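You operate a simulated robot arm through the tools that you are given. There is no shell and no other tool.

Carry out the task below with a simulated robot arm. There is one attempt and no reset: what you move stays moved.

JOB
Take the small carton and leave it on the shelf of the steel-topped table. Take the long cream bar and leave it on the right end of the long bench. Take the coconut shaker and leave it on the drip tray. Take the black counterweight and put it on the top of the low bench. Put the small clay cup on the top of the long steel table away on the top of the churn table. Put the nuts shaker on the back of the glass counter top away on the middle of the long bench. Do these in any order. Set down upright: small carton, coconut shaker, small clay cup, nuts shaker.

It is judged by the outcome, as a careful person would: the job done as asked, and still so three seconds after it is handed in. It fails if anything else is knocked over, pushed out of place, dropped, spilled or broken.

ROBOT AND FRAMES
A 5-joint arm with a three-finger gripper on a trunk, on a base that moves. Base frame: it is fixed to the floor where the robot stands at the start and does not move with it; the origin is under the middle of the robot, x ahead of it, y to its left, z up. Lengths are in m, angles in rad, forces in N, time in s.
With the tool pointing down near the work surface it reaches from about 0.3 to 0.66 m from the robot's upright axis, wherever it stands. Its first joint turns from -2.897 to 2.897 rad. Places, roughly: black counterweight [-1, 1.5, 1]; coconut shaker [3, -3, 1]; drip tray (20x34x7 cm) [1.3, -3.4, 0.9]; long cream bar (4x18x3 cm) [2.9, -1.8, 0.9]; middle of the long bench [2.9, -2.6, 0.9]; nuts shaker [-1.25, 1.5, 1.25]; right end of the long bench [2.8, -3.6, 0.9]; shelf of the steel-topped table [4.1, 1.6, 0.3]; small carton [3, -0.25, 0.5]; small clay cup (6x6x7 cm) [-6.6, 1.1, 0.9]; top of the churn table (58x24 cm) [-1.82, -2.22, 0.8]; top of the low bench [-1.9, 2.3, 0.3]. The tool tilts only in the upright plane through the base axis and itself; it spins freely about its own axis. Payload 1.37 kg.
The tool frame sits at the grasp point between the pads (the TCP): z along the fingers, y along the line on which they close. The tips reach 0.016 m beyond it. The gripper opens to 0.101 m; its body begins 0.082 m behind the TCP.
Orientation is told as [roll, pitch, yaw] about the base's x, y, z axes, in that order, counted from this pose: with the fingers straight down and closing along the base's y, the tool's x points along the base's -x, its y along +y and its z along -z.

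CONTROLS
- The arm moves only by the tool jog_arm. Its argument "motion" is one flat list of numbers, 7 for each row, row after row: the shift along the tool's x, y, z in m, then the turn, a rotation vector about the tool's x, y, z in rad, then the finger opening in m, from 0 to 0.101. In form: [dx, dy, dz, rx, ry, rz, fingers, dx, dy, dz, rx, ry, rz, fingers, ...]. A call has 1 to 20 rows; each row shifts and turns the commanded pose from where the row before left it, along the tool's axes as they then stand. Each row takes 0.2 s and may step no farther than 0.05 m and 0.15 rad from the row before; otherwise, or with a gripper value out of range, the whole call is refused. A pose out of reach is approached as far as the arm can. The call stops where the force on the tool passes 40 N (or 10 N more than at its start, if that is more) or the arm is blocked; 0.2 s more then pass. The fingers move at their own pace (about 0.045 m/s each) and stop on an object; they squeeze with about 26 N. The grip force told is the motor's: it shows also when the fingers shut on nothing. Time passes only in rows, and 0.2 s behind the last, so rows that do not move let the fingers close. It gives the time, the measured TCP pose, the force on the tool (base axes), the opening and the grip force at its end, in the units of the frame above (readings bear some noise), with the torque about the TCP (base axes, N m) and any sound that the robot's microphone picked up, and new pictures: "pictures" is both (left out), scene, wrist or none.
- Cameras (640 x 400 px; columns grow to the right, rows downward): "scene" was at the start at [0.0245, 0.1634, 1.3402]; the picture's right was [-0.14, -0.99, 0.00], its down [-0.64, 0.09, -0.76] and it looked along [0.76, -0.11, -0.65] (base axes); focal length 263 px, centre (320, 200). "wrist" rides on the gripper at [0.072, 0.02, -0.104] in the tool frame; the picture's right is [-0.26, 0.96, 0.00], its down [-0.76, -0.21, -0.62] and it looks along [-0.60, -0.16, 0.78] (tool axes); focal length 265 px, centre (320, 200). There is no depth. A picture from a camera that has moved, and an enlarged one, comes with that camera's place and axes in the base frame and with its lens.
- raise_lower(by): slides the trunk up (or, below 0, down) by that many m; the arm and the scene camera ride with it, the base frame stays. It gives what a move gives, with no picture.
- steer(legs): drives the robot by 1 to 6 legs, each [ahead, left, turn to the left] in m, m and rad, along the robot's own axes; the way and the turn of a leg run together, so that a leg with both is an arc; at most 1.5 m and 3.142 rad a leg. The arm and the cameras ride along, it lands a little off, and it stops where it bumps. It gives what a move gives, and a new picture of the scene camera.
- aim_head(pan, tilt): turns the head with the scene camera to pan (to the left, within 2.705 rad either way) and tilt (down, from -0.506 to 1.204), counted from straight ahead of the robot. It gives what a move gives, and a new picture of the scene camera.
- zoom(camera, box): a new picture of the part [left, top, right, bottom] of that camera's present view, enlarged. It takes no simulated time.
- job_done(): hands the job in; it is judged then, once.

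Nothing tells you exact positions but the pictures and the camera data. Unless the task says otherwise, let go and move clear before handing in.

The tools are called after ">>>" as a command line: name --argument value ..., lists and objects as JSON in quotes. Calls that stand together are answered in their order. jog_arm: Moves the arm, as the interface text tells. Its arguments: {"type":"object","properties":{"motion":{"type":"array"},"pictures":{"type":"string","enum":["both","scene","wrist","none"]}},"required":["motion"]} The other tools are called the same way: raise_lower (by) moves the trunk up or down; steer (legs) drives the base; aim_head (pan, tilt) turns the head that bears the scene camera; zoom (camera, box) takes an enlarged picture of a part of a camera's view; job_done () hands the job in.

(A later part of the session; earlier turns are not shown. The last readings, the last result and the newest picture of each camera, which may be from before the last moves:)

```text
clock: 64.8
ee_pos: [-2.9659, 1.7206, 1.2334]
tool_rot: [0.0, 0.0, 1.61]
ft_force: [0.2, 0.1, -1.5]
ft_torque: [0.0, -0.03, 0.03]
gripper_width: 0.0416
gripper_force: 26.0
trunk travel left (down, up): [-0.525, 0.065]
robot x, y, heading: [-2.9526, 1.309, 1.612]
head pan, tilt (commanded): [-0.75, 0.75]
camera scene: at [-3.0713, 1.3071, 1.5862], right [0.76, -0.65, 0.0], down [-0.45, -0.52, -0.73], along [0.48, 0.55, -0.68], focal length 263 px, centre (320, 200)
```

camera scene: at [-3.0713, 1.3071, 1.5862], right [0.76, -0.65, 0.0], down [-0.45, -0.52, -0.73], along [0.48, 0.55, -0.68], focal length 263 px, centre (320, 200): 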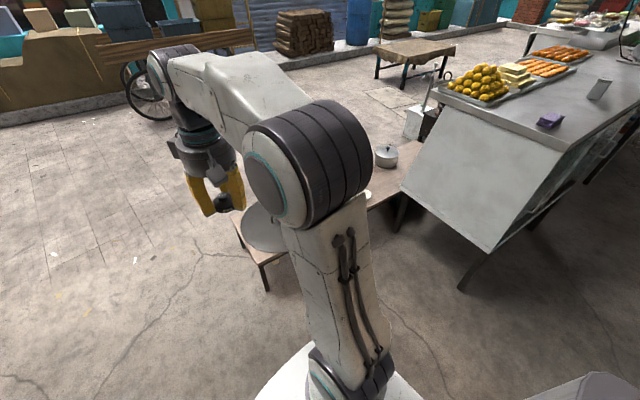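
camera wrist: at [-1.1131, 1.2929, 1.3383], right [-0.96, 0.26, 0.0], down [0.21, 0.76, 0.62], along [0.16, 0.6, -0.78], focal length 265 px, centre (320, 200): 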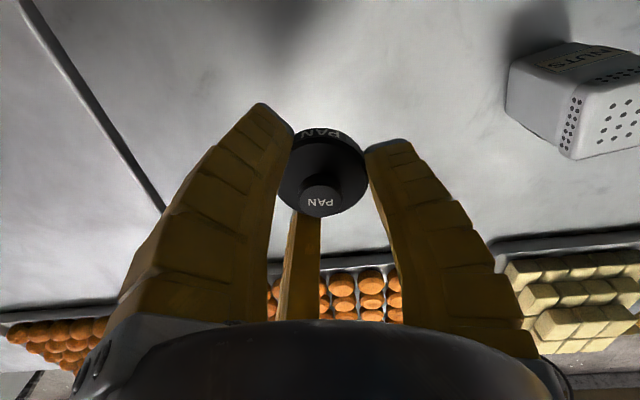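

The bench runs behind the counter; I'll go around into the street side to face it from there.

>>> steer --legs '[[1.5, 0, 0], [0.35, 0, 0], [0, 0, -1.6], [0, 0, -1.55]]'

>>> aim_head --pan 0.4 --tilt 0.6

```text
clock: 68.8
ee_pos: [-2.98, 2.3751, 1.232]
tool_rot: [-0.001, 0.004, 1.537]
ft_force: [0.1, -0.1, -1.0]
ft_torque: [-0.01, 0.03, 0.02]
gripper_width: 0.0419
gripper_force: 26.3
trunk travel left (down, up): [-0.525, 0.065]
robot x, y, heading: [-2.9945, 1.9646, 1.534]
head pan, tilt (commanded): [-0.75, 0.75]
stopped in leg 1: the robot was blocked; the commanded pose is now the measured one
camera scene: at [-3.1142, 1.969, 1.5862], right [0.71, -0.71, 0.0], down [-0.48, -0.48, -0.73], along [0.52, 0.52, -0.68], focal length 263 px, centre (320, 200)
```

scene: 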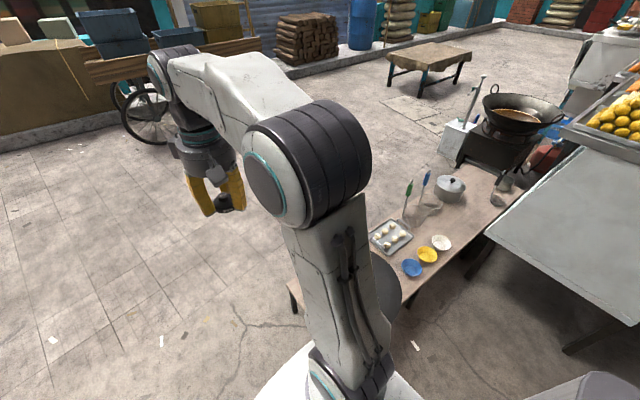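

```text
clock: 70.2
ee_pos: [-2.9799, 2.3737, 1.232]
tool_rot: [-0.001, 0.0, 1.535]
ft_force: [0.3, 0.9, -1.6]
ft_torque: [0.01, -0.01, 0.0]
gripper_width: 0.0417
gripper_force: 26.2
trunk travel left (down, up): [-0.525, 0.065]
robot x, y, heading: [-2.9989, 1.9626, 1.54]
head pan, tilt (commanded): [0.4, 0.6]
camera scene: at [-3.2042, 1.9927, 1.599], right [0.93, 0.36, 0.0], down [0.2, -0.53, -0.82], along [-0.29, 0.77, -0.57], focal length 263 px, centre (320, 200)
```

scene: 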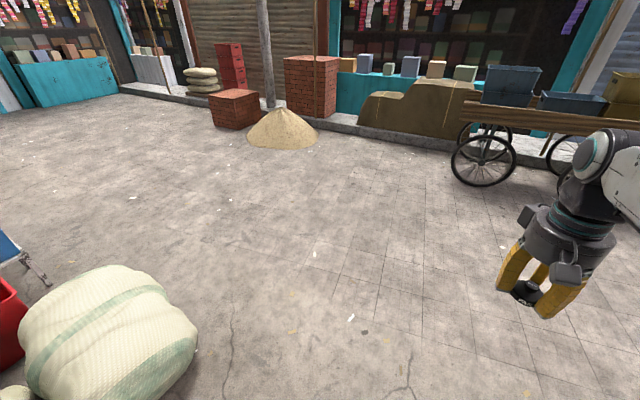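

The base touched the bench's left corner. I'll back off a little, shift left, and pass with more clearance.

>>> steer --legs '[[-0.06, 0, 0], [0, 0.4, 0]]'

>>> aim_head --pan -1.2 --tilt 0.7

```text
clock: 73.2
ee_pos: [-3.3826, 2.3271, 1.2311]
tool_rot: [-0.001, 0.002, 1.537]
ft_force: [-0.2, 0.3, -2.4]
ft_torque: [-0.01, -0.02, -0.01]
gripper_width: 0.0416
gripper_force: 25.8
trunk travel left (down, up): [-0.525, 0.065]
robot x, y, heading: [-3.3979, 1.9182, 1.541]
head pan, tilt (commanded): [0.4, 0.6]
camera scene: at [-3.6065, 1.946, 1.5989], right [0.93, 0.36, 0.0], down [0.2, -0.53, -0.82], along [-0.3, 0.77, -0.57], focal length 263 px, centre (320, 200)
```

scene: 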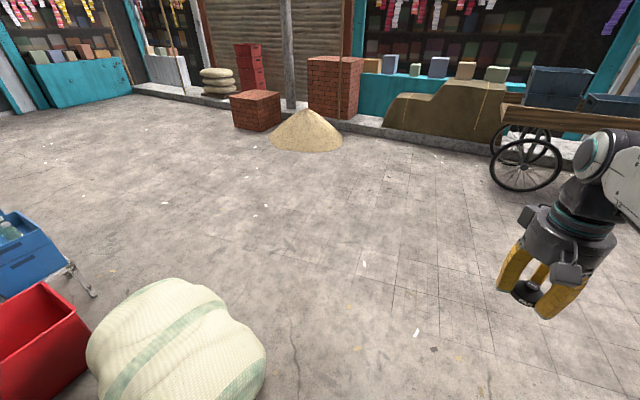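

```text
clock: 74.9
ee_pos: [-3.3814, 2.3276, 1.2309]
tool_rot: [0.001, 0.001, 1.536]
ft_force: [0.2, -0.1, -1.6]
ft_torque: [0.0, -0.01, 0.0]
gripper_width: 0.0416
gripper_force: 25.9
trunk travel left (down, up): [-0.525, 0.065]
robot x, y, heading: [-3.4011, 1.9175, 1.538]
head pan, tilt (commanded): [-1.201, 0.7]
camera scene: at [-3.4938, 1.8916, 1.5904], right [0.33, -0.94, 0.0], down [-0.61, -0.21, -0.77], along [0.72, 0.25, -0.64], focal length 263 px, centre (320, 200)
```

scene: 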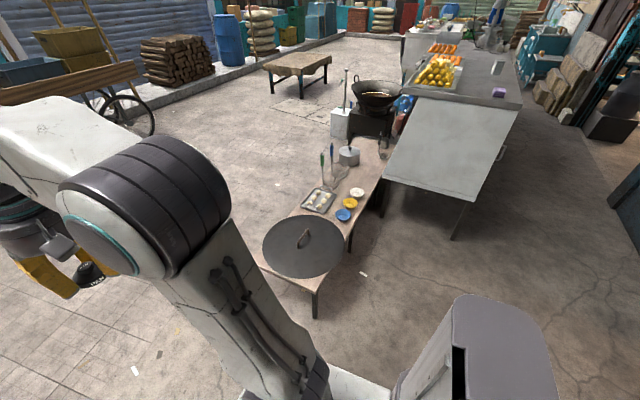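

>>> zoom --camera "scene" --box '[230, 120, 430, 320]'

```text
2.00 times, centred on (330, 220) of scene
camera zoom: at [-3.4938, 1.8916, 1.5904], right [0.33, -0.94, 0.0], down [-0.61, -0.21, -0.77], along [0.72, 0.25, -0.64], focal length 526 px, centre (300, 160)
```

zoom: 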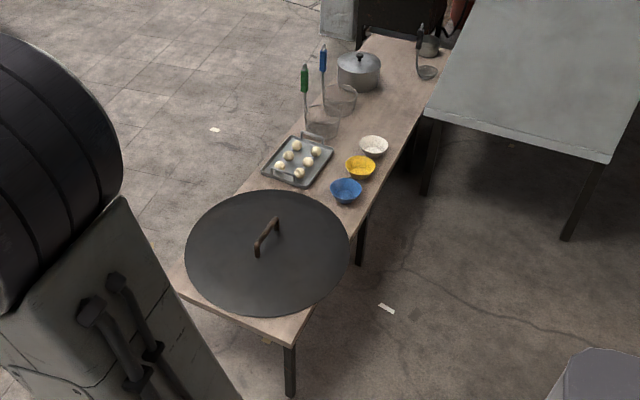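

The bench already sat at a slight angle, and everything on it is in place. I'll go round to the street side and face it.

>>> steer --legs '[[1.2, 0, 0], [0, 0, -1.54]]'

>>> aim_head --pan -0.8 --tilt 0.6

```text
clock: 84.7
ee_pos: [-2.9471, 3.1253, 1.2316]
tool_rot: [0.0, 0.004, 0.023]
ft_force: [0.0, 0.9, -2.6]
ft_torque: [0.02, 0.03, -0.01]
gripper_width: 0.042
gripper_force: 25.9
trunk travel left (down, up): [-0.525, 0.065]
robot x, y, heading: [-3.3601, 3.1178, 0.022]
head pan, tilt (commanded): [-1.201, 0.7]
camera scene: at [-3.3884, 3.2144, 1.5904], right [-0.92, -0.38, 0.0], down [-0.25, 0.59, -0.76], along [0.29, -0.71, -0.64], focal length 263 px, centre (320, 200)
```

scene: 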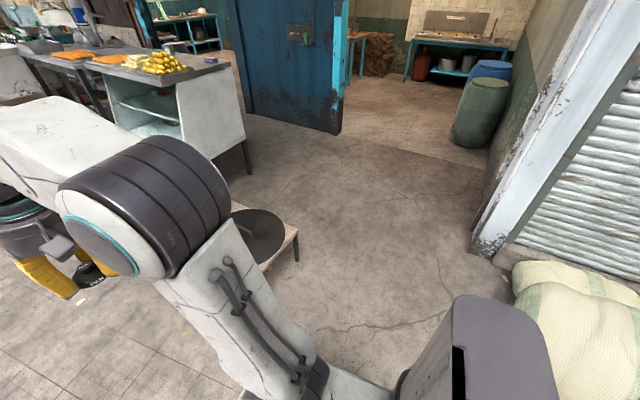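

```text
clock: 85.6
ee_pos: [-2.9472, 3.1257, 1.2305]
tool_rot: [-0.001, 0.001, 0.021]
ft_force: [-0.4, 0.4, -0.5]
ft_torque: [-0.01, -0.02, 0.0]
gripper_width: 0.0419
gripper_force: 26.1
trunk travel left (down, up): [-0.525, 0.065]
robot x, y, heading: [-3.3558, 3.1188, 0.025]
head pan, tilt (commanded): [-0.799, 0.6]
camera scene: at [-3.358, 3.231, 1.599], right [-0.7, -0.71, 0.0], down [-0.4, 0.4, -0.82], along [0.59, -0.58, -0.57], focal length 263 px, centre (320, 200)
```

scene: 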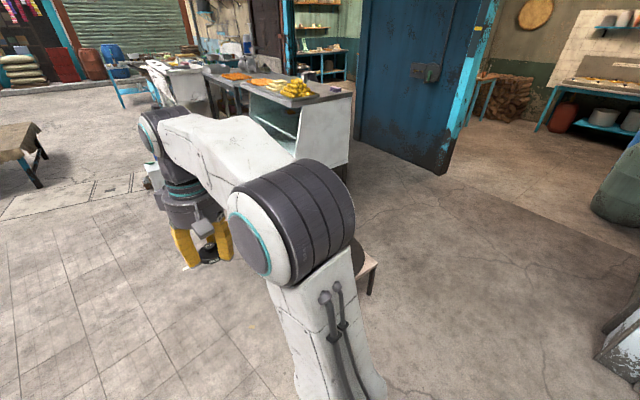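

>>> steer --legs '[[1.5, 0, 0], [0, 0, -1.59]]'

>>> aim_head --pan 0.3 --tilt 0.8

```text
clock: 96.9
ee_pos: [-1.8455, 2.7586, 1.2316]
tool_rot: [0.0, 0.002, -1.543]
ft_force: [-0.7, 0.0, -2.2]
ft_torque: [0.02, -0.01, -0.03]
gripper_width: 0.0419
gripper_force: 26.2
trunk travel left (down, up): [-0.525, 0.065]
robot x, y, heading: [-1.8531, 3.1708, -1.544]
head pan, tilt (commanded): [-0.799, 0.6]
camera scene: at [-1.7413, 3.1714, 1.599], right [-0.72, 0.7, 0.0], down [0.39, 0.41, -0.83], along [-0.58, -0.59, -0.56], focal length 263 px, centre (320, 200)
```

scene: 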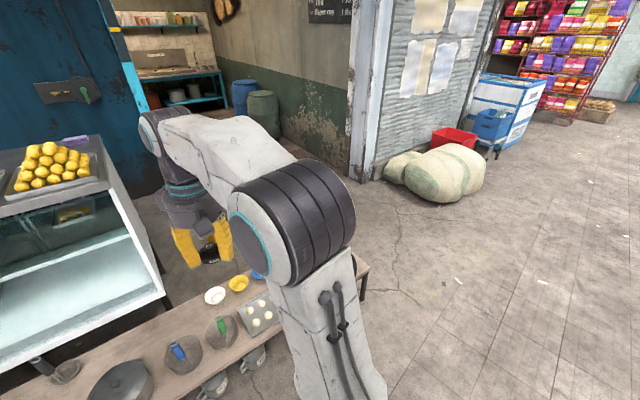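

```text
clock: 98.2
ee_pos: [-1.8442, 2.7593, 1.2323]
tool_rot: [0.0, 0.003, -1.544]
ft_force: [-0.7, 0.0, -1.6]
ft_torque: [0.01, 0.02, 0.0]
gripper_width: 0.0419
gripper_force: 25.9
trunk travel left (down, up): [-0.525, 0.065]
robot x, y, heading: [-1.8547, 3.1672, -1.541]
head pan, tilt (commanded): [0.3, 0.799]
camera scene: at [-1.6537, 3.1584, 1.5822], right [-0.95, -0.32, 0.0], down [-0.23, 0.68, -0.7], along [0.22, -0.66, -0.72], focal length 263 px, centre (320, 200)
```

scene: 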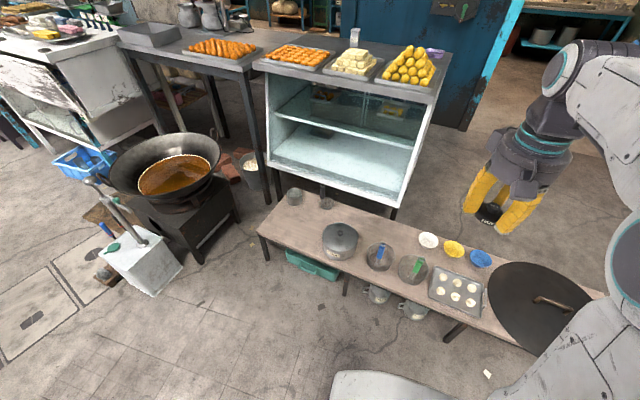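

Clear view: the bench's near-stove end, around (-1.2, 2.24), is free, away from the pot and cups. I'll drive in front of it.

>>> steer --legs '[[0, 0.64, 0], [0.35, 0, 0]]'

>>> aim_head --pan 0.1 --tilt 1.0

```text
clock: 103.7
ee_pos: [-1.1998, 2.4216, 1.2314]
tool_rot: [-0.001, 0.003, -1.55]
ft_force: [0.2, -0.4, -2.0]
ft_torque: [0.04, -0.02, 0.02]
gripper_width: 0.0416
gripper_force: 25.8
trunk travel left (down, up): [-0.525, 0.065]
robot x, y, heading: [-1.2058, 2.8328, -1.544]
head pan, tilt (commanded): [0.3, 0.799]
camera scene: at [-1.0051, 2.8202, 1.5821], right [-0.95, -0.32, 0.0], down [-0.23, 0.68, -0.7], along [0.22, -0.66, -0.72], focal length 263 px, centre (320, 200)
```

scene: 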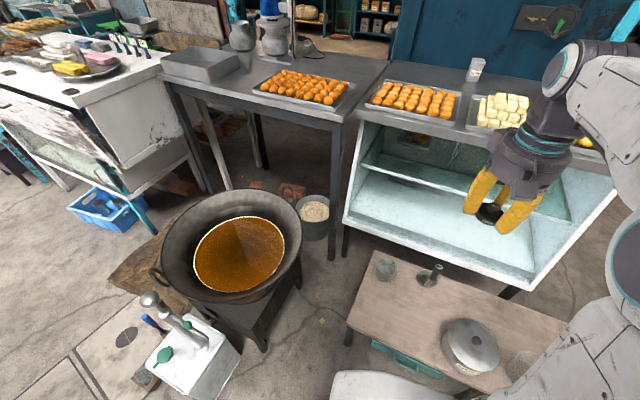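

```text
clock: 104.4
ee_pos: [-1.1988, 2.4232, 1.2319]
tool_rot: [0.0, 0.005, -1.55]
ft_force: [0.4, 0.1, -1.7]
ft_torque: [0.01, -0.03, 0.0]
gripper_width: 0.0418
gripper_force: 26.5
trunk travel left (down, up): [-0.525, 0.065]
robot x, y, heading: [-1.2052, 2.8369, -1.551]
head pan, tilt (commanded): [0.099, 1.0]
camera scene: at [-1.0221, 2.8283, 1.5671], right [-0.99, -0.12, 0.0], down [-0.1, 0.84, -0.54], along [0.07, -0.54, -0.84], focal length 263 px, centre (320, 200)
```

scene: 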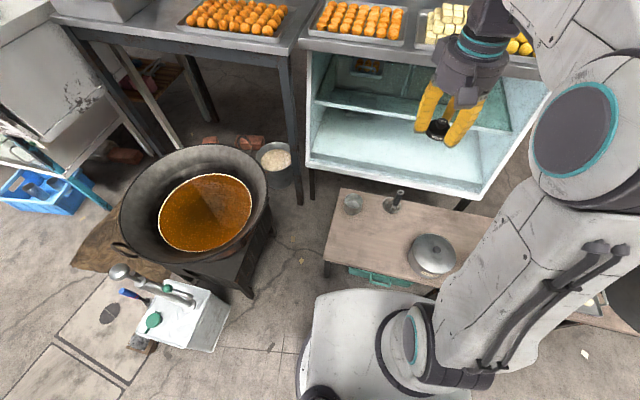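

The free bench area near (-1.2, 2.25) is confirmed. Lowering the trunk, then extending the arm over the spot.

>>> raise_lower --by -0.5

>>> jog_arm --motion '[-0.04, 0, 0, 0, 0, 0, 0.0, -0.04, 0, 0, 0, 0, 0, 0.0, -0.04, 0, 0, 0, 0, 0, 0.0, -0.04, 0, 0, 0, 0, 0, 0.0, 0, 0, 0.05, 0, 0, 0, 0.0, 0, 0, 0.05, 0, 0, 0, 0.0]' --pictures "both"

```text
refused: -0.5 is not a number from -0.4 to 0.4
```

```text
clock: 105.8
ee_pos: [-1.1966, 2.2735, 1.1294]
tool_rot: [0.001, 0.002, -1.551]
ft_force: [0.6, 0.5, -1.7]
ft_torque: [-0.04, -0.01, 0.01]
gripper_width: 0.0424
gripper_force: 25.9
out of reach, approached as far as the arm can: row 4
trunk travel left (down, up): [-0.525, 0.065]
robot x, y, heading: [-1.2038, 2.8329, -1.551]
head pan, tilt (commanded): [0.099, 1.0]
camera scene: at [-1.0222, 2.8284, 1.567], right [-0.99, -0.12, 0.0], down [-0.1, 0.84, -0.54], along [0.06, -0.54, -0.84], focal length 263 px, centre (320, 200)
camera wrist: at [-1.1795, 2.3464, 1.2335], right [0.97, -0.25, 0.0], down [-0.19, -0.76, 0.62], along [-0.15, -0.6, -0.78], focal length 265 px, centre (320, 200)
```

scene: 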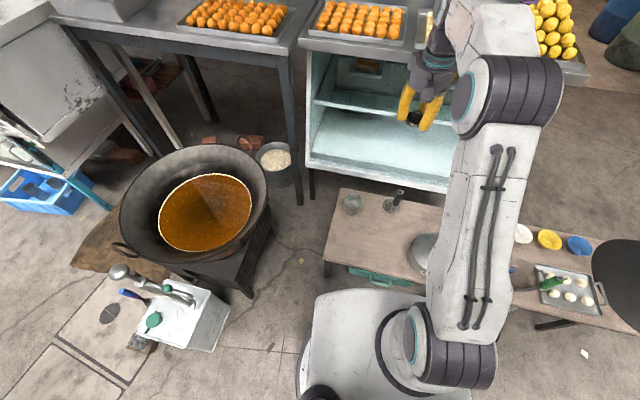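
wrist: 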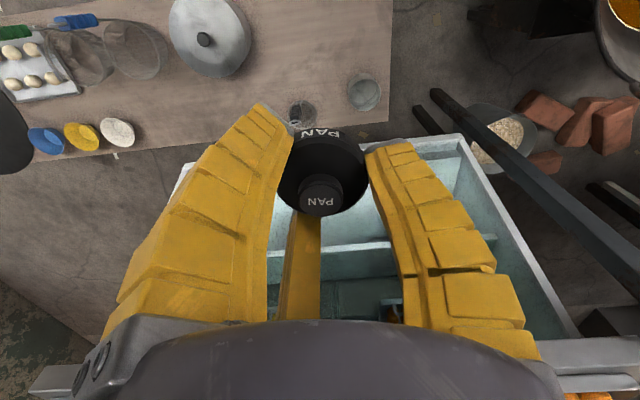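

>>> raise_lower --by -0.4

>>> jog_arm --motion '[0, 0, 0.05, 0, 0, 0, 0.0, 0, 0, 0.05, 0, 0, 0, 0.0, 0, 0, 0.05, 0, 0, 0, 0.0]' --pictures "both"

```text
clock: 109.6
ee_pos: [-1.1979, 2.2735, 0.7289]
tool_rot: [-0.001, 0.002, -1.55]
ft_force: [-0.4, 0.7, -2.4]
ft_torque: [-0.01, 0.0, 0.02]
gripper_width: 0.0419
gripper_force: 26.0
trunk travel left (down, up): [-0.125, 0.465]
robot x, y, heading: [-1.2109, 2.8389, -1.55]
head pan, tilt (commanded): [0.099, 1.0]
```

```text
clock: 110.4
ee_pos: [-1.1963, 2.2739, 0.5792]
tool_rot: [-0.001, 0.001, -1.551]
ft_force: [0.0, 0.2, -1.4]
ft_torque: [-0.01, 0.0, 0.01]
gripper_width: 0.0421
gripper_force: 25.8
trunk travel left (down, up): [-0.125, 0.465]
robot x, y, heading: [-1.2051, 2.8309, -1.551]
head pan, tilt (commanded): [0.099, 1.0]
camera scene: at [-1.0222, 2.8286, 1.1671], right [-0.99, -0.12, 0.0], down [-0.1, 0.84, -0.54], along [0.06, -0.54, -0.84], focal length 263 px, centre (320, 200)
camera wrist: at [-1.1784, 2.3479, 0.6845], right [0.97, -0.25, 0.0], down [-0.19, -0.76, 0.62], along [-0.15, -0.6, -0.79], focal length 265 px, centre (320, 200)
```

scene: 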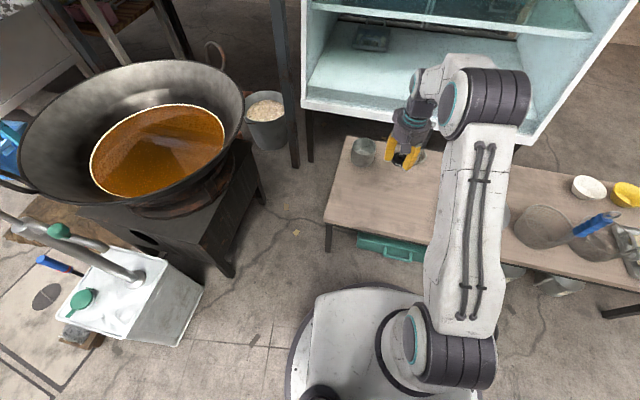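
wrist: 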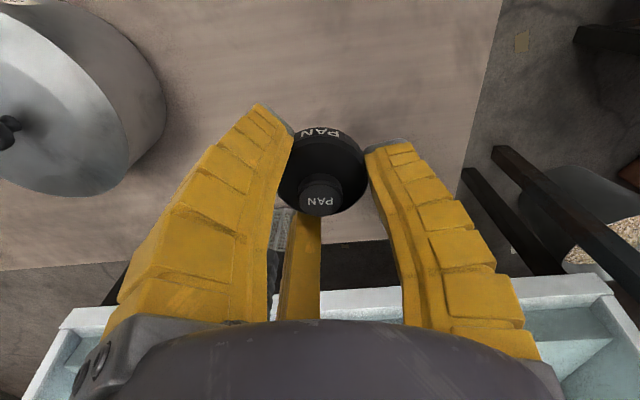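

>>> jog_arm --motion '[0, 0, 0.05, 0, 0, 0, 0.0, 0, 0, 0.05, 0, 0, 0, 0.0, 0, 0, 0.04, 0, 0, 0, 0.0]' --pictures "both"

```text
clock: 111.2
ee_pos: [-1.1969, 2.276, 0.4414]
tool_rot: [0.001, 0.001, -1.552]
ft_force: [0.1, -0.6, -1.8]
ft_torque: [0.01, -0.02, 0.01]
gripper_width: 0.042
gripper_force: 25.8
trunk travel left (down, up): [-0.125, 0.465]
robot x, y, heading: [-1.2052, 2.8339, -1.55]
head pan, tilt (commanded): [0.099, 1.0]
camera scene: at [-1.0222, 2.8286, 1.1671], right [-0.99, -0.12, 0.0], down [-0.1, 0.84, -0.54], along [0.06, -0.54, -0.84], focal length 263 px, centre (320, 200)
camera wrist: at [-1.1793, 2.349, 0.5447], right [0.97, -0.24, 0.0], down [-0.19, -0.76, 0.62], along [-0.15, -0.6, -0.78], focal length 265 px, centre (320, 200)
```

scene: 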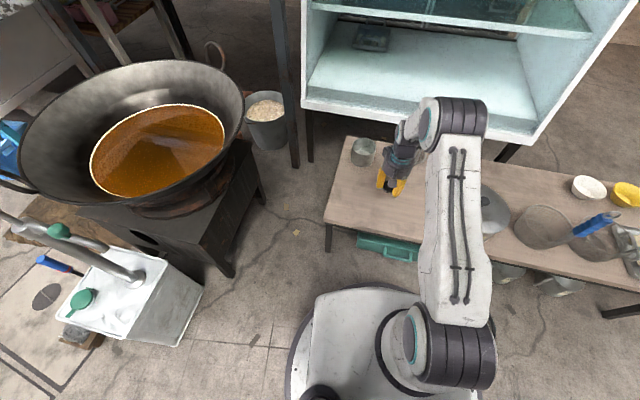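
wrist: 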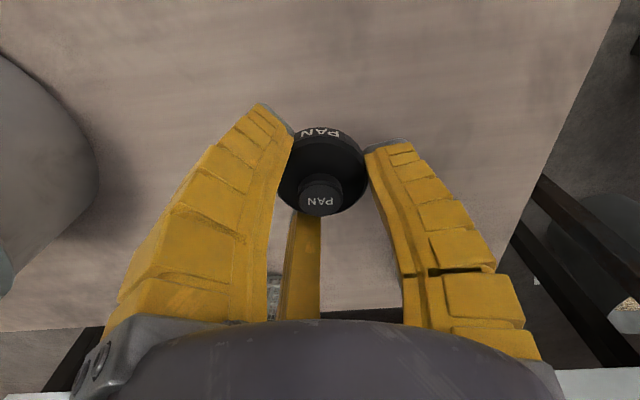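

>>> jog_arm --motion '[0, 0, 0.03, 0, 0, 0, 0.0, 0, 0, 0.015, 0, 0, 0, 0.0, 0, 0, 0.01, 0, 0, 0, 0.0]' --pictures "both"

>>> zoom --camera "scene" --box '[330, 130, 450, 240]'

```text
clock: 112.0
ee_pos: [-1.1977, 2.2751, 0.3832]
tool_rot: [0.0, 0.004, -1.549]
ft_force: [0.3, -0.4, -2.1]
ft_torque: [0.0, 0.02, -0.01]
gripper_width: 0.0419
gripper_force: 26.1
trunk travel left (down, up): [-0.125, 0.465]
robot x, y, heading: [-1.2063, 2.8359, -1.551]
head pan, tilt (commanded): [0.099, 1.0]
camera scene: at [-1.0222, 2.8284, 1.167], right [-0.99, -0.12, 0.0], down [-0.1, 0.84, -0.54], along [0.06, -0.54, -0.84], focal length 263 px, centre (320, 200)
camera wrist: at [-1.1797, 2.3479, 0.4883], right [0.97, -0.24, 0.0], down [-0.19, -0.76, 0.62], along [-0.15, -0.6, -0.79], focal length 265 px, centre (320, 200)
```

scene: 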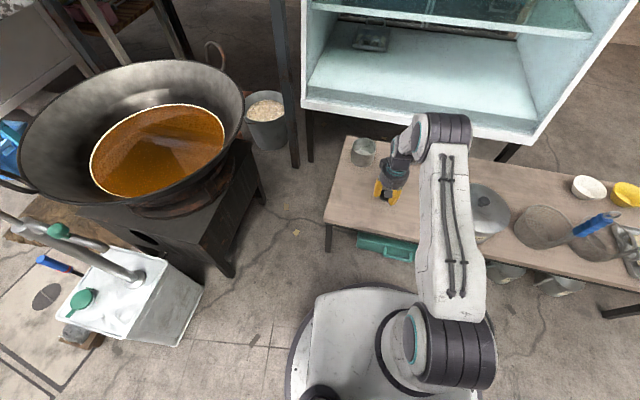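
wrist: 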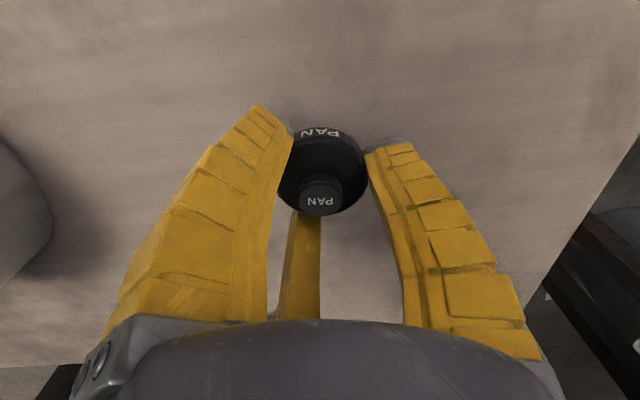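

```text
3.64 times, centred on (390, 185) of scene
camera zoom: at [-1.0222, 2.8284, 1.167], right [-0.99, -0.12, 0.0], down [-0.1, 0.84, -0.54], along [0.06, -0.54, -0.84], focal length 956 px, centre (66, 254)
```

zoom: 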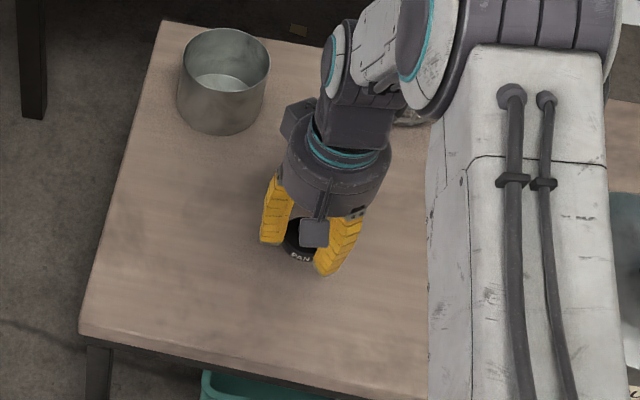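

>>> jog_arm --motion '[0, 0, 0.008, 0, 0, 0, 0.0, 0, 0, 0.008, 0, 0, 0, 0.0, 0, 0, 0.006, 0, 0, 0, 0.0, 0, 0, 0.006, 0, 0, 0, 0.0]' --pictures "wrist"

```text
clock: 113.0
ee_pos: [-1.1971, 2.2757, 0.3559]
tool_rot: [0.0, 0.003, -1.552]
ft_force: [0.3, 1.0, -1.5]
ft_torque: [-0.03, -0.02, 0.0]
gripper_width: 0.0417
gripper_force: 26.0
trunk travel left (down, up): [-0.125, 0.465]
robot x, y, heading: [-1.2026, 2.8349, -1.558]
head pan, tilt (commanded): [0.099, 1.0]
camera wrist: at [-1.1789, 2.3476, 0.4603], right [0.97, -0.25, 0.0], down [-0.19, -0.76, 0.62], along [-0.15, -0.6, -0.79], focal length 265 px, centre (320, 200)
```

wrist: 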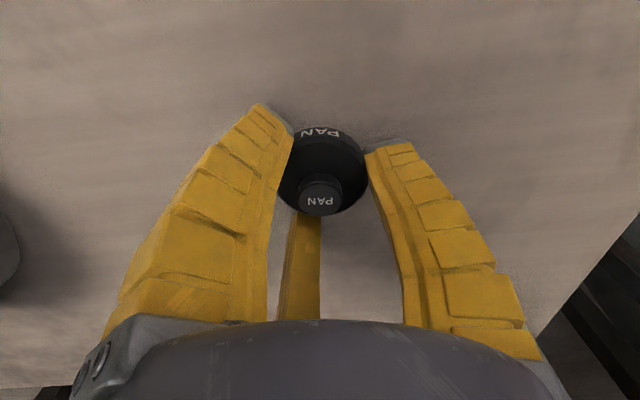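

>>> jog_arm --motion '[0, 0, 0.006, 0, 0, 0, 0.0, 0, 0, 0.006, 0, 0, 0, 0.0]' --pictures "wrist"

>>> zoom --camera "scene" --box '[340, 160, 440, 230]'

```text
clock: 113.6
ee_pos: [-1.1967, 2.2752, 0.3465]
tool_rot: [-0.001, 0.001, -1.549]
ft_force: [0.9, 5.5, 14.1]
ft_torque: [-0.11, 0.23, -0.03]
gripper_width: 0.044
gripper_force: 26.4
trunk travel left (down, up): [-0.125, 0.465]
robot x, y, heading: [-1.2073, 2.8395, -1.549]
head pan, tilt (commanded): [0.099, 1.0]
camera wrist: at [-1.1787, 2.3479, 0.4506], right [0.97, -0.24, 0.0], down [-0.19, -0.76, 0.62], along [-0.15, -0.6, -0.78], focal length 265 px, centre (320, 200)
```

wrist: 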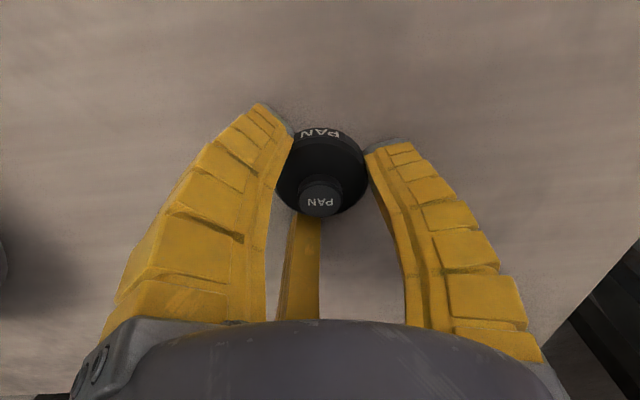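

```text
5.71 times, centred on (390, 195) of scene
camera zoom: at [-1.0221, 2.8297, 1.1674], right [-0.99, -0.12, 0.0], down [-0.1, 0.83, -0.54], along [0.06, -0.54, -0.84], focal length 1502 px, centre (-80, 229)
```

zoom: 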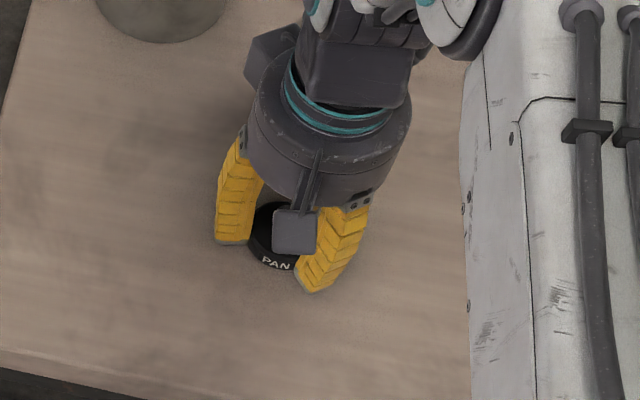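

Contact with the bench felt. Releasing and lifting away.

>>> jog_arm --motion '[0, 0, 0, 0, 0, 0, 0.06, 0, 0, 0, 0, 0, 0, 0.1, 0, 0, 0, 0, 0, 0, 0.1, 0, 0, 0, 0, 0, 0, 0.1, 0, 0, 0, 0, 0, 0, 0.1, 0, 0, -0.03, 0, 0, 0, 0.1, 0, 0, -0.05, 0, 0, 0, 0.1, 0, 0, -0.05, 0, 0, 0, 0.1]' --pictures "both"

```text
clock: 115.4
ee_pos: [-1.1969, 2.2758, 0.4734]
tool_rot: [0.0, 0.004, -1.551]
ft_force: [-0.1, 0.4, -0.1]
ft_torque: [0.0, 0.0, -0.02]
gripper_width: 0.0999
gripper_force: 0.0
trunk travel left (down, up): [-0.125, 0.465]
robot x, y, heading: [-1.2078, 2.836, -1.552]
head pan, tilt (commanded): [0.099, 1.0]
camera scene: at [-1.0222, 2.8283, 1.1669], right [-0.99, -0.12, 0.0], down [-0.1, 0.84, -0.54], along [0.06, -0.54, -0.84], focal length 263 px, centre (320, 200)
camera wrist: at [-1.1787, 2.3486, 0.5775], right [0.97, -0.25, 0.0], down [-0.19, -0.76, 0.62], along [-0.15, -0.6, -0.79], focal length 265 px, centre (320, 200)
```

scene: 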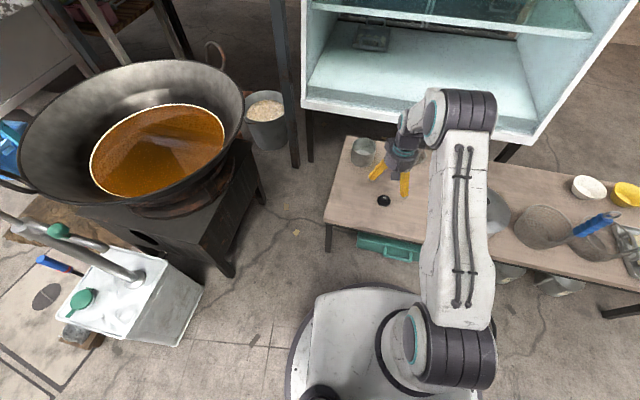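
wrist: 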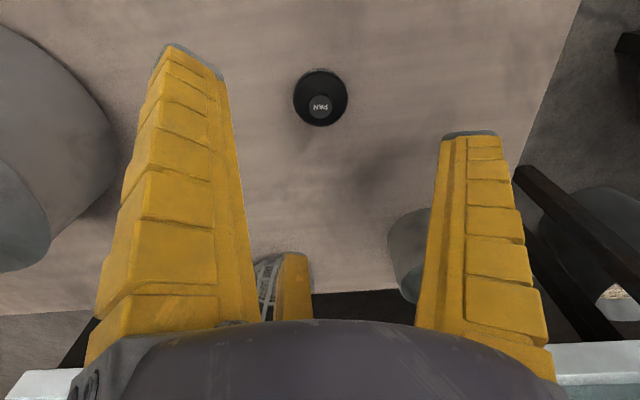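

The counterweight stands on the bench. Next the clay cup far down the street (-6.6, 1.1): I'll tuck the arm, raise the trunk, back off and turn to face −x.

>>> jog_arm --motion '[0, 0, -0.05, 0, 0, 0, 0.1, 0, 0, -0.05, 0, 0, 0, 0.1, 0.04, 0, -0.02, 0, 0, 0, 0.1, 0.04, 0, -0.02, 0, 0, 0, 0.1, 0.04, 0, -0.02, 0, 0, 0, 0.1]' --pictures "none"

>>> raise_lower --by 0.3

>>> steer --legs '[[-0.35, 0, 0], [0, 0, -1.58]]'

>>> aim_head --pan 0.3 --tilt 0.3

```text
clock: 116.6
ee_pos: [-1.1998, 2.3932, 0.633]
tool_rot: [0.0, 0.005, -1.55]
ft_force: [-0.5, -1.3, -0.5]
ft_torque: [0.03, 0.02, 0.0]
gripper_width: 0.0997
gripper_force: 0.0
trunk travel left (down, up): [-0.125, 0.465]
robot x, y, heading: [-1.2074, 2.8387, -1.552]
head pan, tilt (commanded): [0.099, 1.0]
```

```text
clock: 119.6
ee_pos: [-1.1995, 2.3932, 0.9334]
tool_rot: [0.0, 0.002, -1.551]
ft_force: [-0.3, 0.0, -0.6]
ft_torque: [-0.01, -0.01, -0.02]
gripper_width: 0.0999
gripper_force: 0.0
trunk travel left (down, up): [-0.425, 0.165]
robot x, y, heading: [-1.2055, 2.8365, -1.554]
head pan, tilt (commanded): [0.099, 1.0]
```

```text
clock: 125.7
ee_pos: [-1.6516, 3.1701, 0.934]
tool_rot: [0.001, 0.002, -3.109]
ft_force: [-0.4, -0.5, 0.4]
ft_torque: [0.02, -0.02, -0.02]
gripper_width: 0.1
gripper_force: 0.0
trunk travel left (down, up): [-0.425, 0.165]
robot x, y, heading: [-1.2144, 3.1781, -3.108]
head pan, tilt (commanded): [0.099, 1.0]
camera scene: at [-1.214, 2.9972, 1.467], right [-0.13, 0.99, 0.0], down [0.83, 0.11, -0.54], along [-0.54, -0.07, -0.84], focal length 263 px, centre (320, 200)
```

scene: 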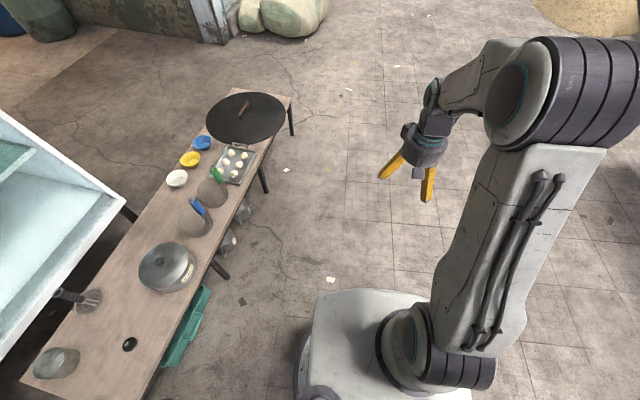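

```text
clock: 126.7
ee_pos: [-1.6514, 3.1687, 0.9344]
tool_rot: [0.0, 0.001, -3.109]
ft_force: [0.2, 0.2, 0.6]
ft_torque: [-0.02, -0.01, -0.02]
gripper_width: 0.0999
gripper_force: 0.0
trunk travel left (down, up): [-0.425, 0.165]
robot x, y, heading: [-1.2139, 3.1745, -3.108]
head pan, tilt (commanded): [0.3, 0.3]
camera scene: at [-1.2332, 2.9759, 1.5264], right [-0.33, 0.94, 0.0], down [0.28, 0.1, -0.95], along [-0.9, -0.31, -0.3], focal length 263 px, centre (320, 200)
```

scene: 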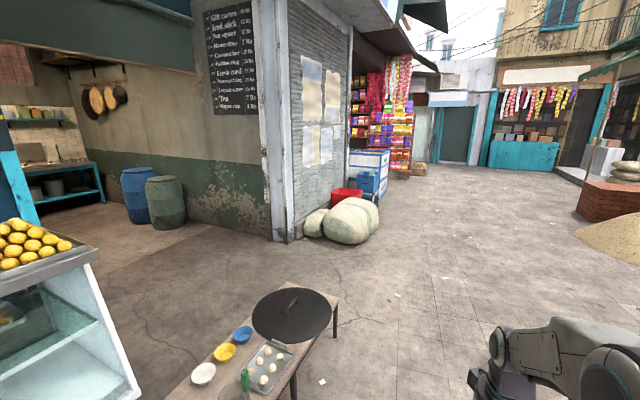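

>>> steer --legs '[[0, 0, -0.04], [1.5, 0, 0], [1.5, 0, 0]]'

>>> aim_head --pan 0.7 --tilt 0.3

```text
clock: 141.6
ee_pos: [-4.6635, 3.2413, 0.9341]
tool_rot: [0.001, 0.002, 3.121]
ft_force: [0.9, 0.2, 0.4]
ft_torque: [-0.05, 0.01, -0.02]
gripper_width: 0.0997
gripper_force: 0.0
trunk travel left (down, up): [-0.425, 0.165]
robot x, y, heading: [-4.2239, 3.2262, 3.121]
head pan, tilt (commanded): [0.3, 0.3]
camera scene: at [-4.2558, 3.0258, 1.5265], right [-0.28, 0.96, 0.0], down [0.28, 0.08, -0.96], along [-0.92, -0.27, -0.3], focal length 263 px, centre (320, 200)
```

scene: 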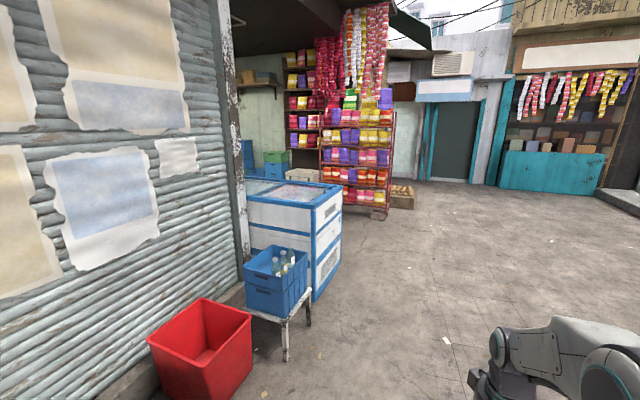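

```text
clock: 142.5
ee_pos: [-4.6638, 3.2412, 0.9327]
tool_rot: [0.001, 0.002, 3.121]
ft_force: [0.0, -1.0, 0.0]
ft_torque: [0.0, 0.02, -0.01]
gripper_width: 0.0998
gripper_force: 0.0
trunk travel left (down, up): [-0.425, 0.165]
robot x, y, heading: [-4.2195, 3.2281, 3.123]
head pan, tilt (commanded): [0.7, 0.3]
camera scene: at [-4.2386, 2.993, 1.5265], right [-0.63, 0.78, 0.0], down [0.23, 0.19, -0.96], along [-0.74, -0.6, -0.3], focal length 263 px, centre (320, 200)
```

scene: 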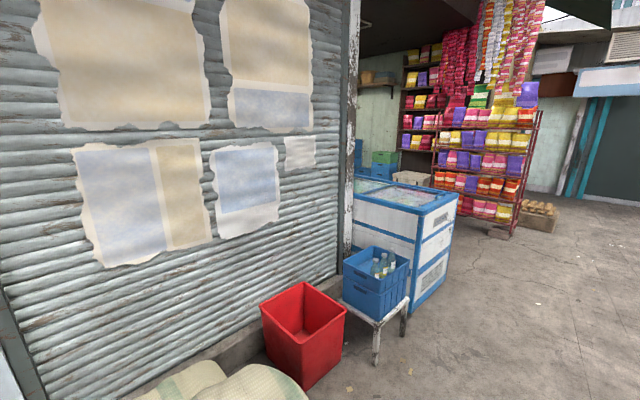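

>>> steer --legs '[[1.5, 0, 0]]'

>>> aim_head --pan 1.0 --tilt 0.3

>>> aim_head --pan 1.6 --tilt 0.3

```text
clock: 149.9
ee_pos: [-6.1585, 3.2756, 0.9322]
tool_rot: [-0.001, 0.002, 3.115]
ft_force: [-1.4, -0.2, -0.7]
ft_torque: [0.04, -0.03, 0.02]
gripper_width: 0.0996
gripper_force: 0.1
trunk travel left (down, up): [-0.425, 0.165]
robot x, y, heading: [-5.7177, 3.2594, 3.119]
head pan, tilt (commanded): [0.7, 0.3]
camera scene: at [-5.7345, 3.0265, 1.5265], right [-0.62, 0.78, 0.0], down [0.23, 0.18, -0.96], along [-0.75, -0.6, -0.3], focal length 263 px, centre (320, 200)
```

scene: 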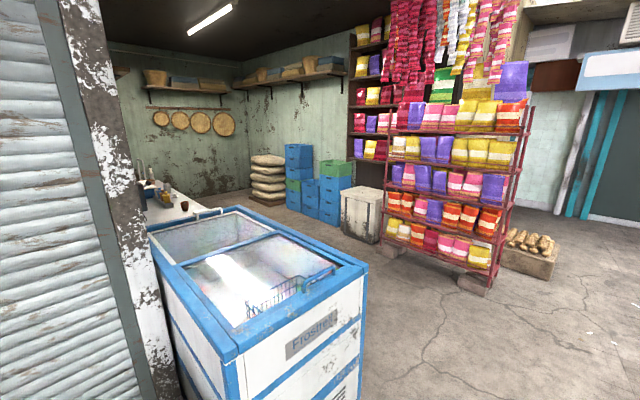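

```text
clock: 150.7
ee_pos: [-6.158, 3.2776, 0.9337]
tool_rot: [0.001, 0.001, 3.114]
ft_force: [0.6, 0.4, 0.7]
ft_torque: [-0.01, -0.01, -0.03]
gripper_width: 0.1
gripper_force: 0.1
trunk travel left (down, up): [-0.425, 0.165]
robot x, y, heading: [-5.7149, 3.261, 3.12]
head pan, tilt (commanded): [1.0, 0.3]
camera scene: at [-5.7139, 3.0075, 1.5265], right [-0.83, 0.56, 0.0], down [0.17, 0.24, -0.96], along [-0.54, -0.79, -0.3], focal length 263 px, centre (320, 200)
```

scene: 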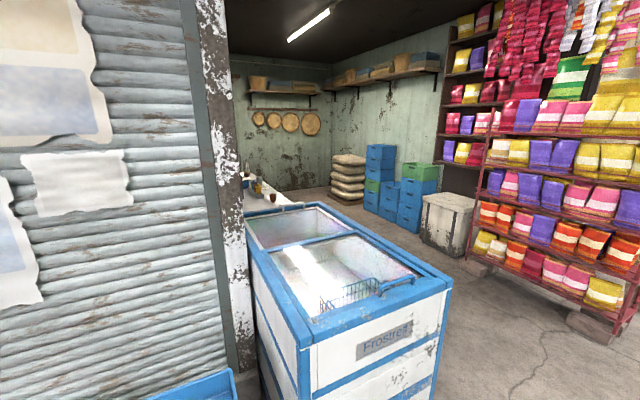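

```text
clock: 151.7
ee_pos: [-6.158, 3.2768, 0.934]
tool_rot: [-0.001, 0.001, 3.117]
ft_force: [1.1, 0.1, -0.7]
ft_torque: [0.02, -0.01, 0.0]
gripper_width: 0.0999
gripper_force: 0.0
trunk travel left (down, up): [-0.425, 0.165]
robot x, y, heading: [-5.7194, 3.2625, 3.115]
head pan, tilt (commanded): [1.6, 0.3]
camera scene: at [-5.6611, 2.9914, 1.5265], right [-1.0, 0.0, 0.0], down [0.0, 0.3, -0.96], along [0.0, -0.96, -0.3], focal length 263 px, centre (320, 200)
```

scene: 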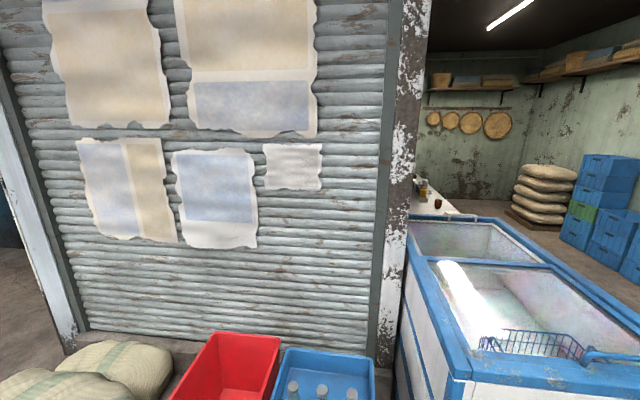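

The steel table is inside the snack shop behind the freezer; a brown cup stands on its end. Zooming in.

>>> zoom --camera "scene" --box '[400, 160, 500, 222]'

>>> steer --legs '[[1.2, 0, 0]]'

>>> aim_head --pan 1.57 --tilt 0.45

```text
6.40 times, centred on (450, 191) of scene
camera zoom: at [-5.6611, 2.9914, 1.5265], right [-1.0, 0.0, 0.0], down [0.0, 0.3, -0.96], along [0.0, -0.96, -0.3], focal length 1682 px, centre (-512, 258)
```

zoom: 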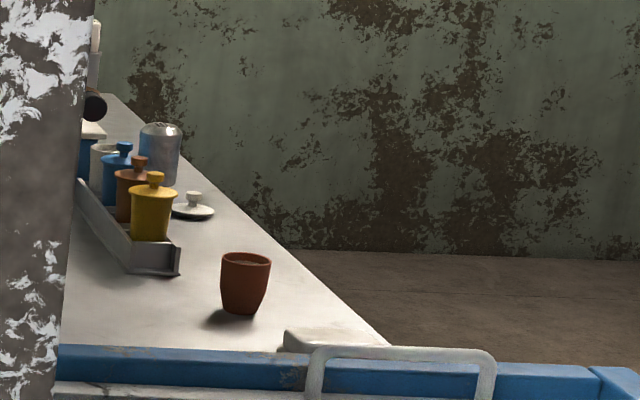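

```text
clock: 157.7
ee_pos: [-7.3517, 3.3143, 0.934]
tool_rot: [-0.002, 0.002, 3.108]
ft_force: [0.3, 0.6, -0.1]
ft_torque: [0.0, 0.01, -0.02]
gripper_width: 0.1
gripper_force: 0.1
trunk travel left (down, up): [-0.425, 0.165]
robot x, y, heading: [-6.9079, 3.2952, 3.11]
head pan, tilt (commanded): [1.6, 0.3]
camera scene: at [-6.8562, 3.0257, 1.5265], right [-1.0, 0.0, 0.0], down [0.0, 0.3, -0.96], along [0.0, -0.96, -0.3], focal length 263 px, centre (320, 200)
```

scene: 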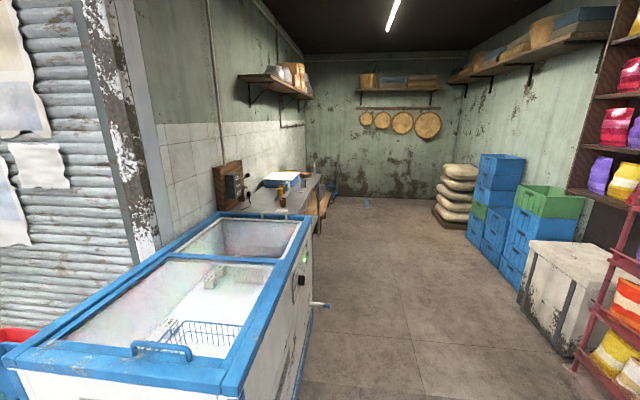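

```text
clock: 158.4
ee_pos: [-7.3517, 3.3136, 0.9337]
tool_rot: [0.0, 0.0, 3.108]
ft_force: [-0.3, -0.1, -0.3]
ft_torque: [0.01, 0.03, 0.01]
gripper_width: 0.1002
gripper_force: 0.1
trunk travel left (down, up): [-0.425, 0.165]
robot x, y, heading: [-6.9087, 3.2943, 3.108]
head pan, tilt (commanded): [1.571, 0.45]
camera scene: at [-6.8587, 3.0271, 1.5126], right [-1.0, 0.03, 0.0], down [0.01, 0.43, -0.9], along [-0.03, -0.9, -0.43], focal length 263 px, centre (320, 200)
```

scene: 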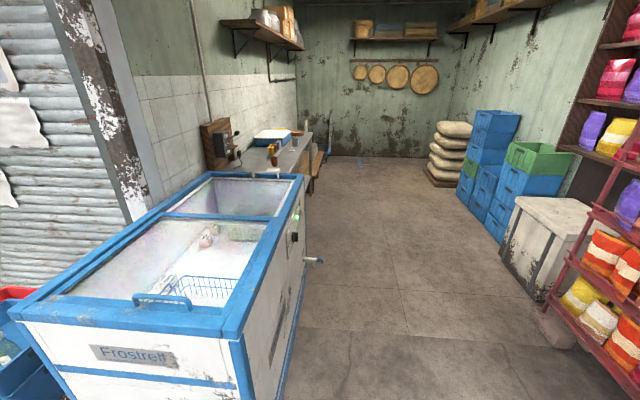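

>>> steer --legs '[[0.5, 0, 0], [0, 1.5, 0], [0, 0.7, 0]]'

>>> aim_head --pan 2.6 --tilt 0.5

```text
clock: 171.9
ee_pos: [-7.9226, 1.1226, 0.9341]
tool_rot: [-0.001, 0.002, 3.104]
ft_force: [-0.6, 0.0, 0.9]
ft_torque: [-0.02, 0.01, -0.02]
gripper_width: 0.1
gripper_force: 0.1
trunk travel left (down, up): [-0.425, 0.165]
robot x, y, heading: [-7.4818, 1.1033, 3.102]
head pan, tilt (commanded): [1.571, 0.45]
camera scene: at [-7.4316, 0.8326, 1.5125], right [-1.0, 0.04, 0.0], down [0.02, 0.44, -0.9], along [-0.03, -0.9, -0.44], focal length 263 px, centre (320, 200)
```

scene: 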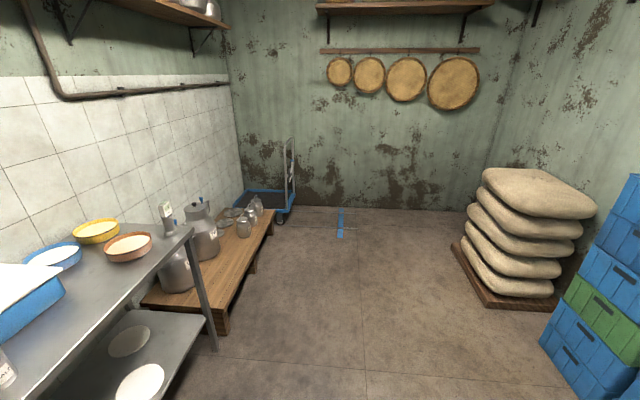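

```text
clock: 173.2
ee_pos: [-7.9227, 1.1219, 0.9325]
tool_rot: [-0.001, 0.002, 3.104]
ft_force: [0.8, -1.1, -0.2]
ft_torque: [0.02, 0.0, -0.01]
gripper_width: 0.0998
gripper_force: 0.0
trunk travel left (down, up): [-0.425, 0.165]
robot x, y, heading: [-7.481, 1.102, 3.107]
head pan, tilt (commanded): [2.601, 0.499]
camera scene: at [-7.352, 0.875, 1.5081], right [-0.55, -0.84, 0.0], down [-0.4, 0.26, -0.88], along [0.74, -0.48, -0.48], focal length 263 px, centre (320, 200)
```

scene: 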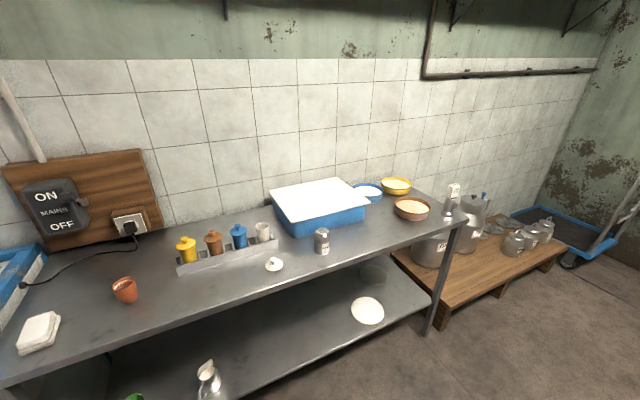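

The clay cup is at about (-6.56, 1.06), table top z≈0.865. I'll turn to face the table and raise the hand.

>>> jog_arm --motion '[0, 0, -0.05, 0, 0, 0, 0.1, 0, 0, -0.05, 0, 0, 0, 0.1, 0, 0, -0.04, 0, 0, 0, 0.1]' --pictures "none"

>>> steer --legs '[[0, 0, -3.1], [0.25, 0, 0]]'

>>> aim_head --pan 0.1 --tilt 0.7

```text
clock: 174.0
ee_pos: [-7.919, 1.121, 1.0732]
tool_rot: [-0.001, 0.003, 3.104]
ft_force: [0.9, 0.4, -0.6]
ft_torque: [0.02, 0.01, 0.02]
gripper_width: 0.1
gripper_force: 0.0
trunk travel left (down, up): [-0.425, 0.165]
robot x, y, heading: [-7.4814, 1.1038, 3.101]
head pan, tilt (commanded): [2.601, 0.499]
```

```text
clock: 183.1
ee_pos: [-6.7977, 1.1039, 1.0741]
tool_rot: [0.001, 0.003, 0.005]
ft_force: [0.4, 0.1, 0.1]
ft_torque: [0.0, 0.03, -0.01]
gripper_width: 0.1
gripper_force: 0.0
trunk travel left (down, up): [-0.425, 0.165]
robot x, y, heading: [-7.238, 1.1036, 0.013]
head pan, tilt (commanded): [2.601, 0.499]
camera scene: at [-7.3743, 1.3247, 1.5082], right [0.51, 0.86, 0.0], down [0.41, -0.24, -0.88], along [-0.76, 0.45, -0.48], focal length 263 px, centre (320, 200)
```

scene: 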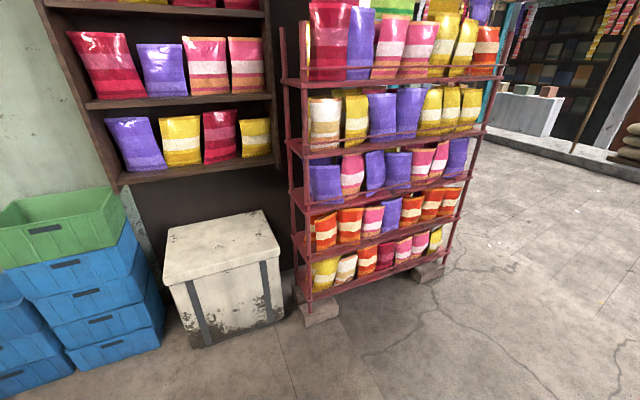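

```text
clock: 185.3
ee_pos: [-6.7972, 1.1037, 1.0727]
tool_rot: [0.0, 0.003, 0.004]
ft_force: [-1.1, 0.1, -0.5]
ft_torque: [-0.01, 0.02, -0.01]
gripper_width: 0.0999
gripper_force: 0.0
trunk travel left (down, up): [-0.425, 0.165]
robot x, y, heading: [-7.2352, 1.104, 0.009]
head pan, tilt (commanded): [0.099, 0.7]
camera scene: at [-7.2122, 1.2873, 1.4904], right [0.11, -0.99, 0.0], down [-0.64, -0.07, -0.77], along [0.76, 0.08, -0.64], focal length 263 px, centre (320, 200)
```

scene: 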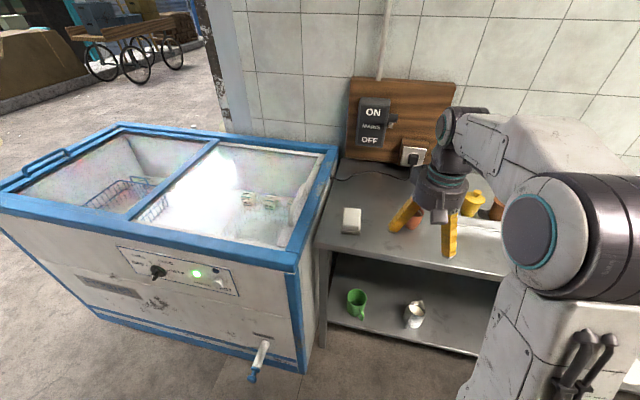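

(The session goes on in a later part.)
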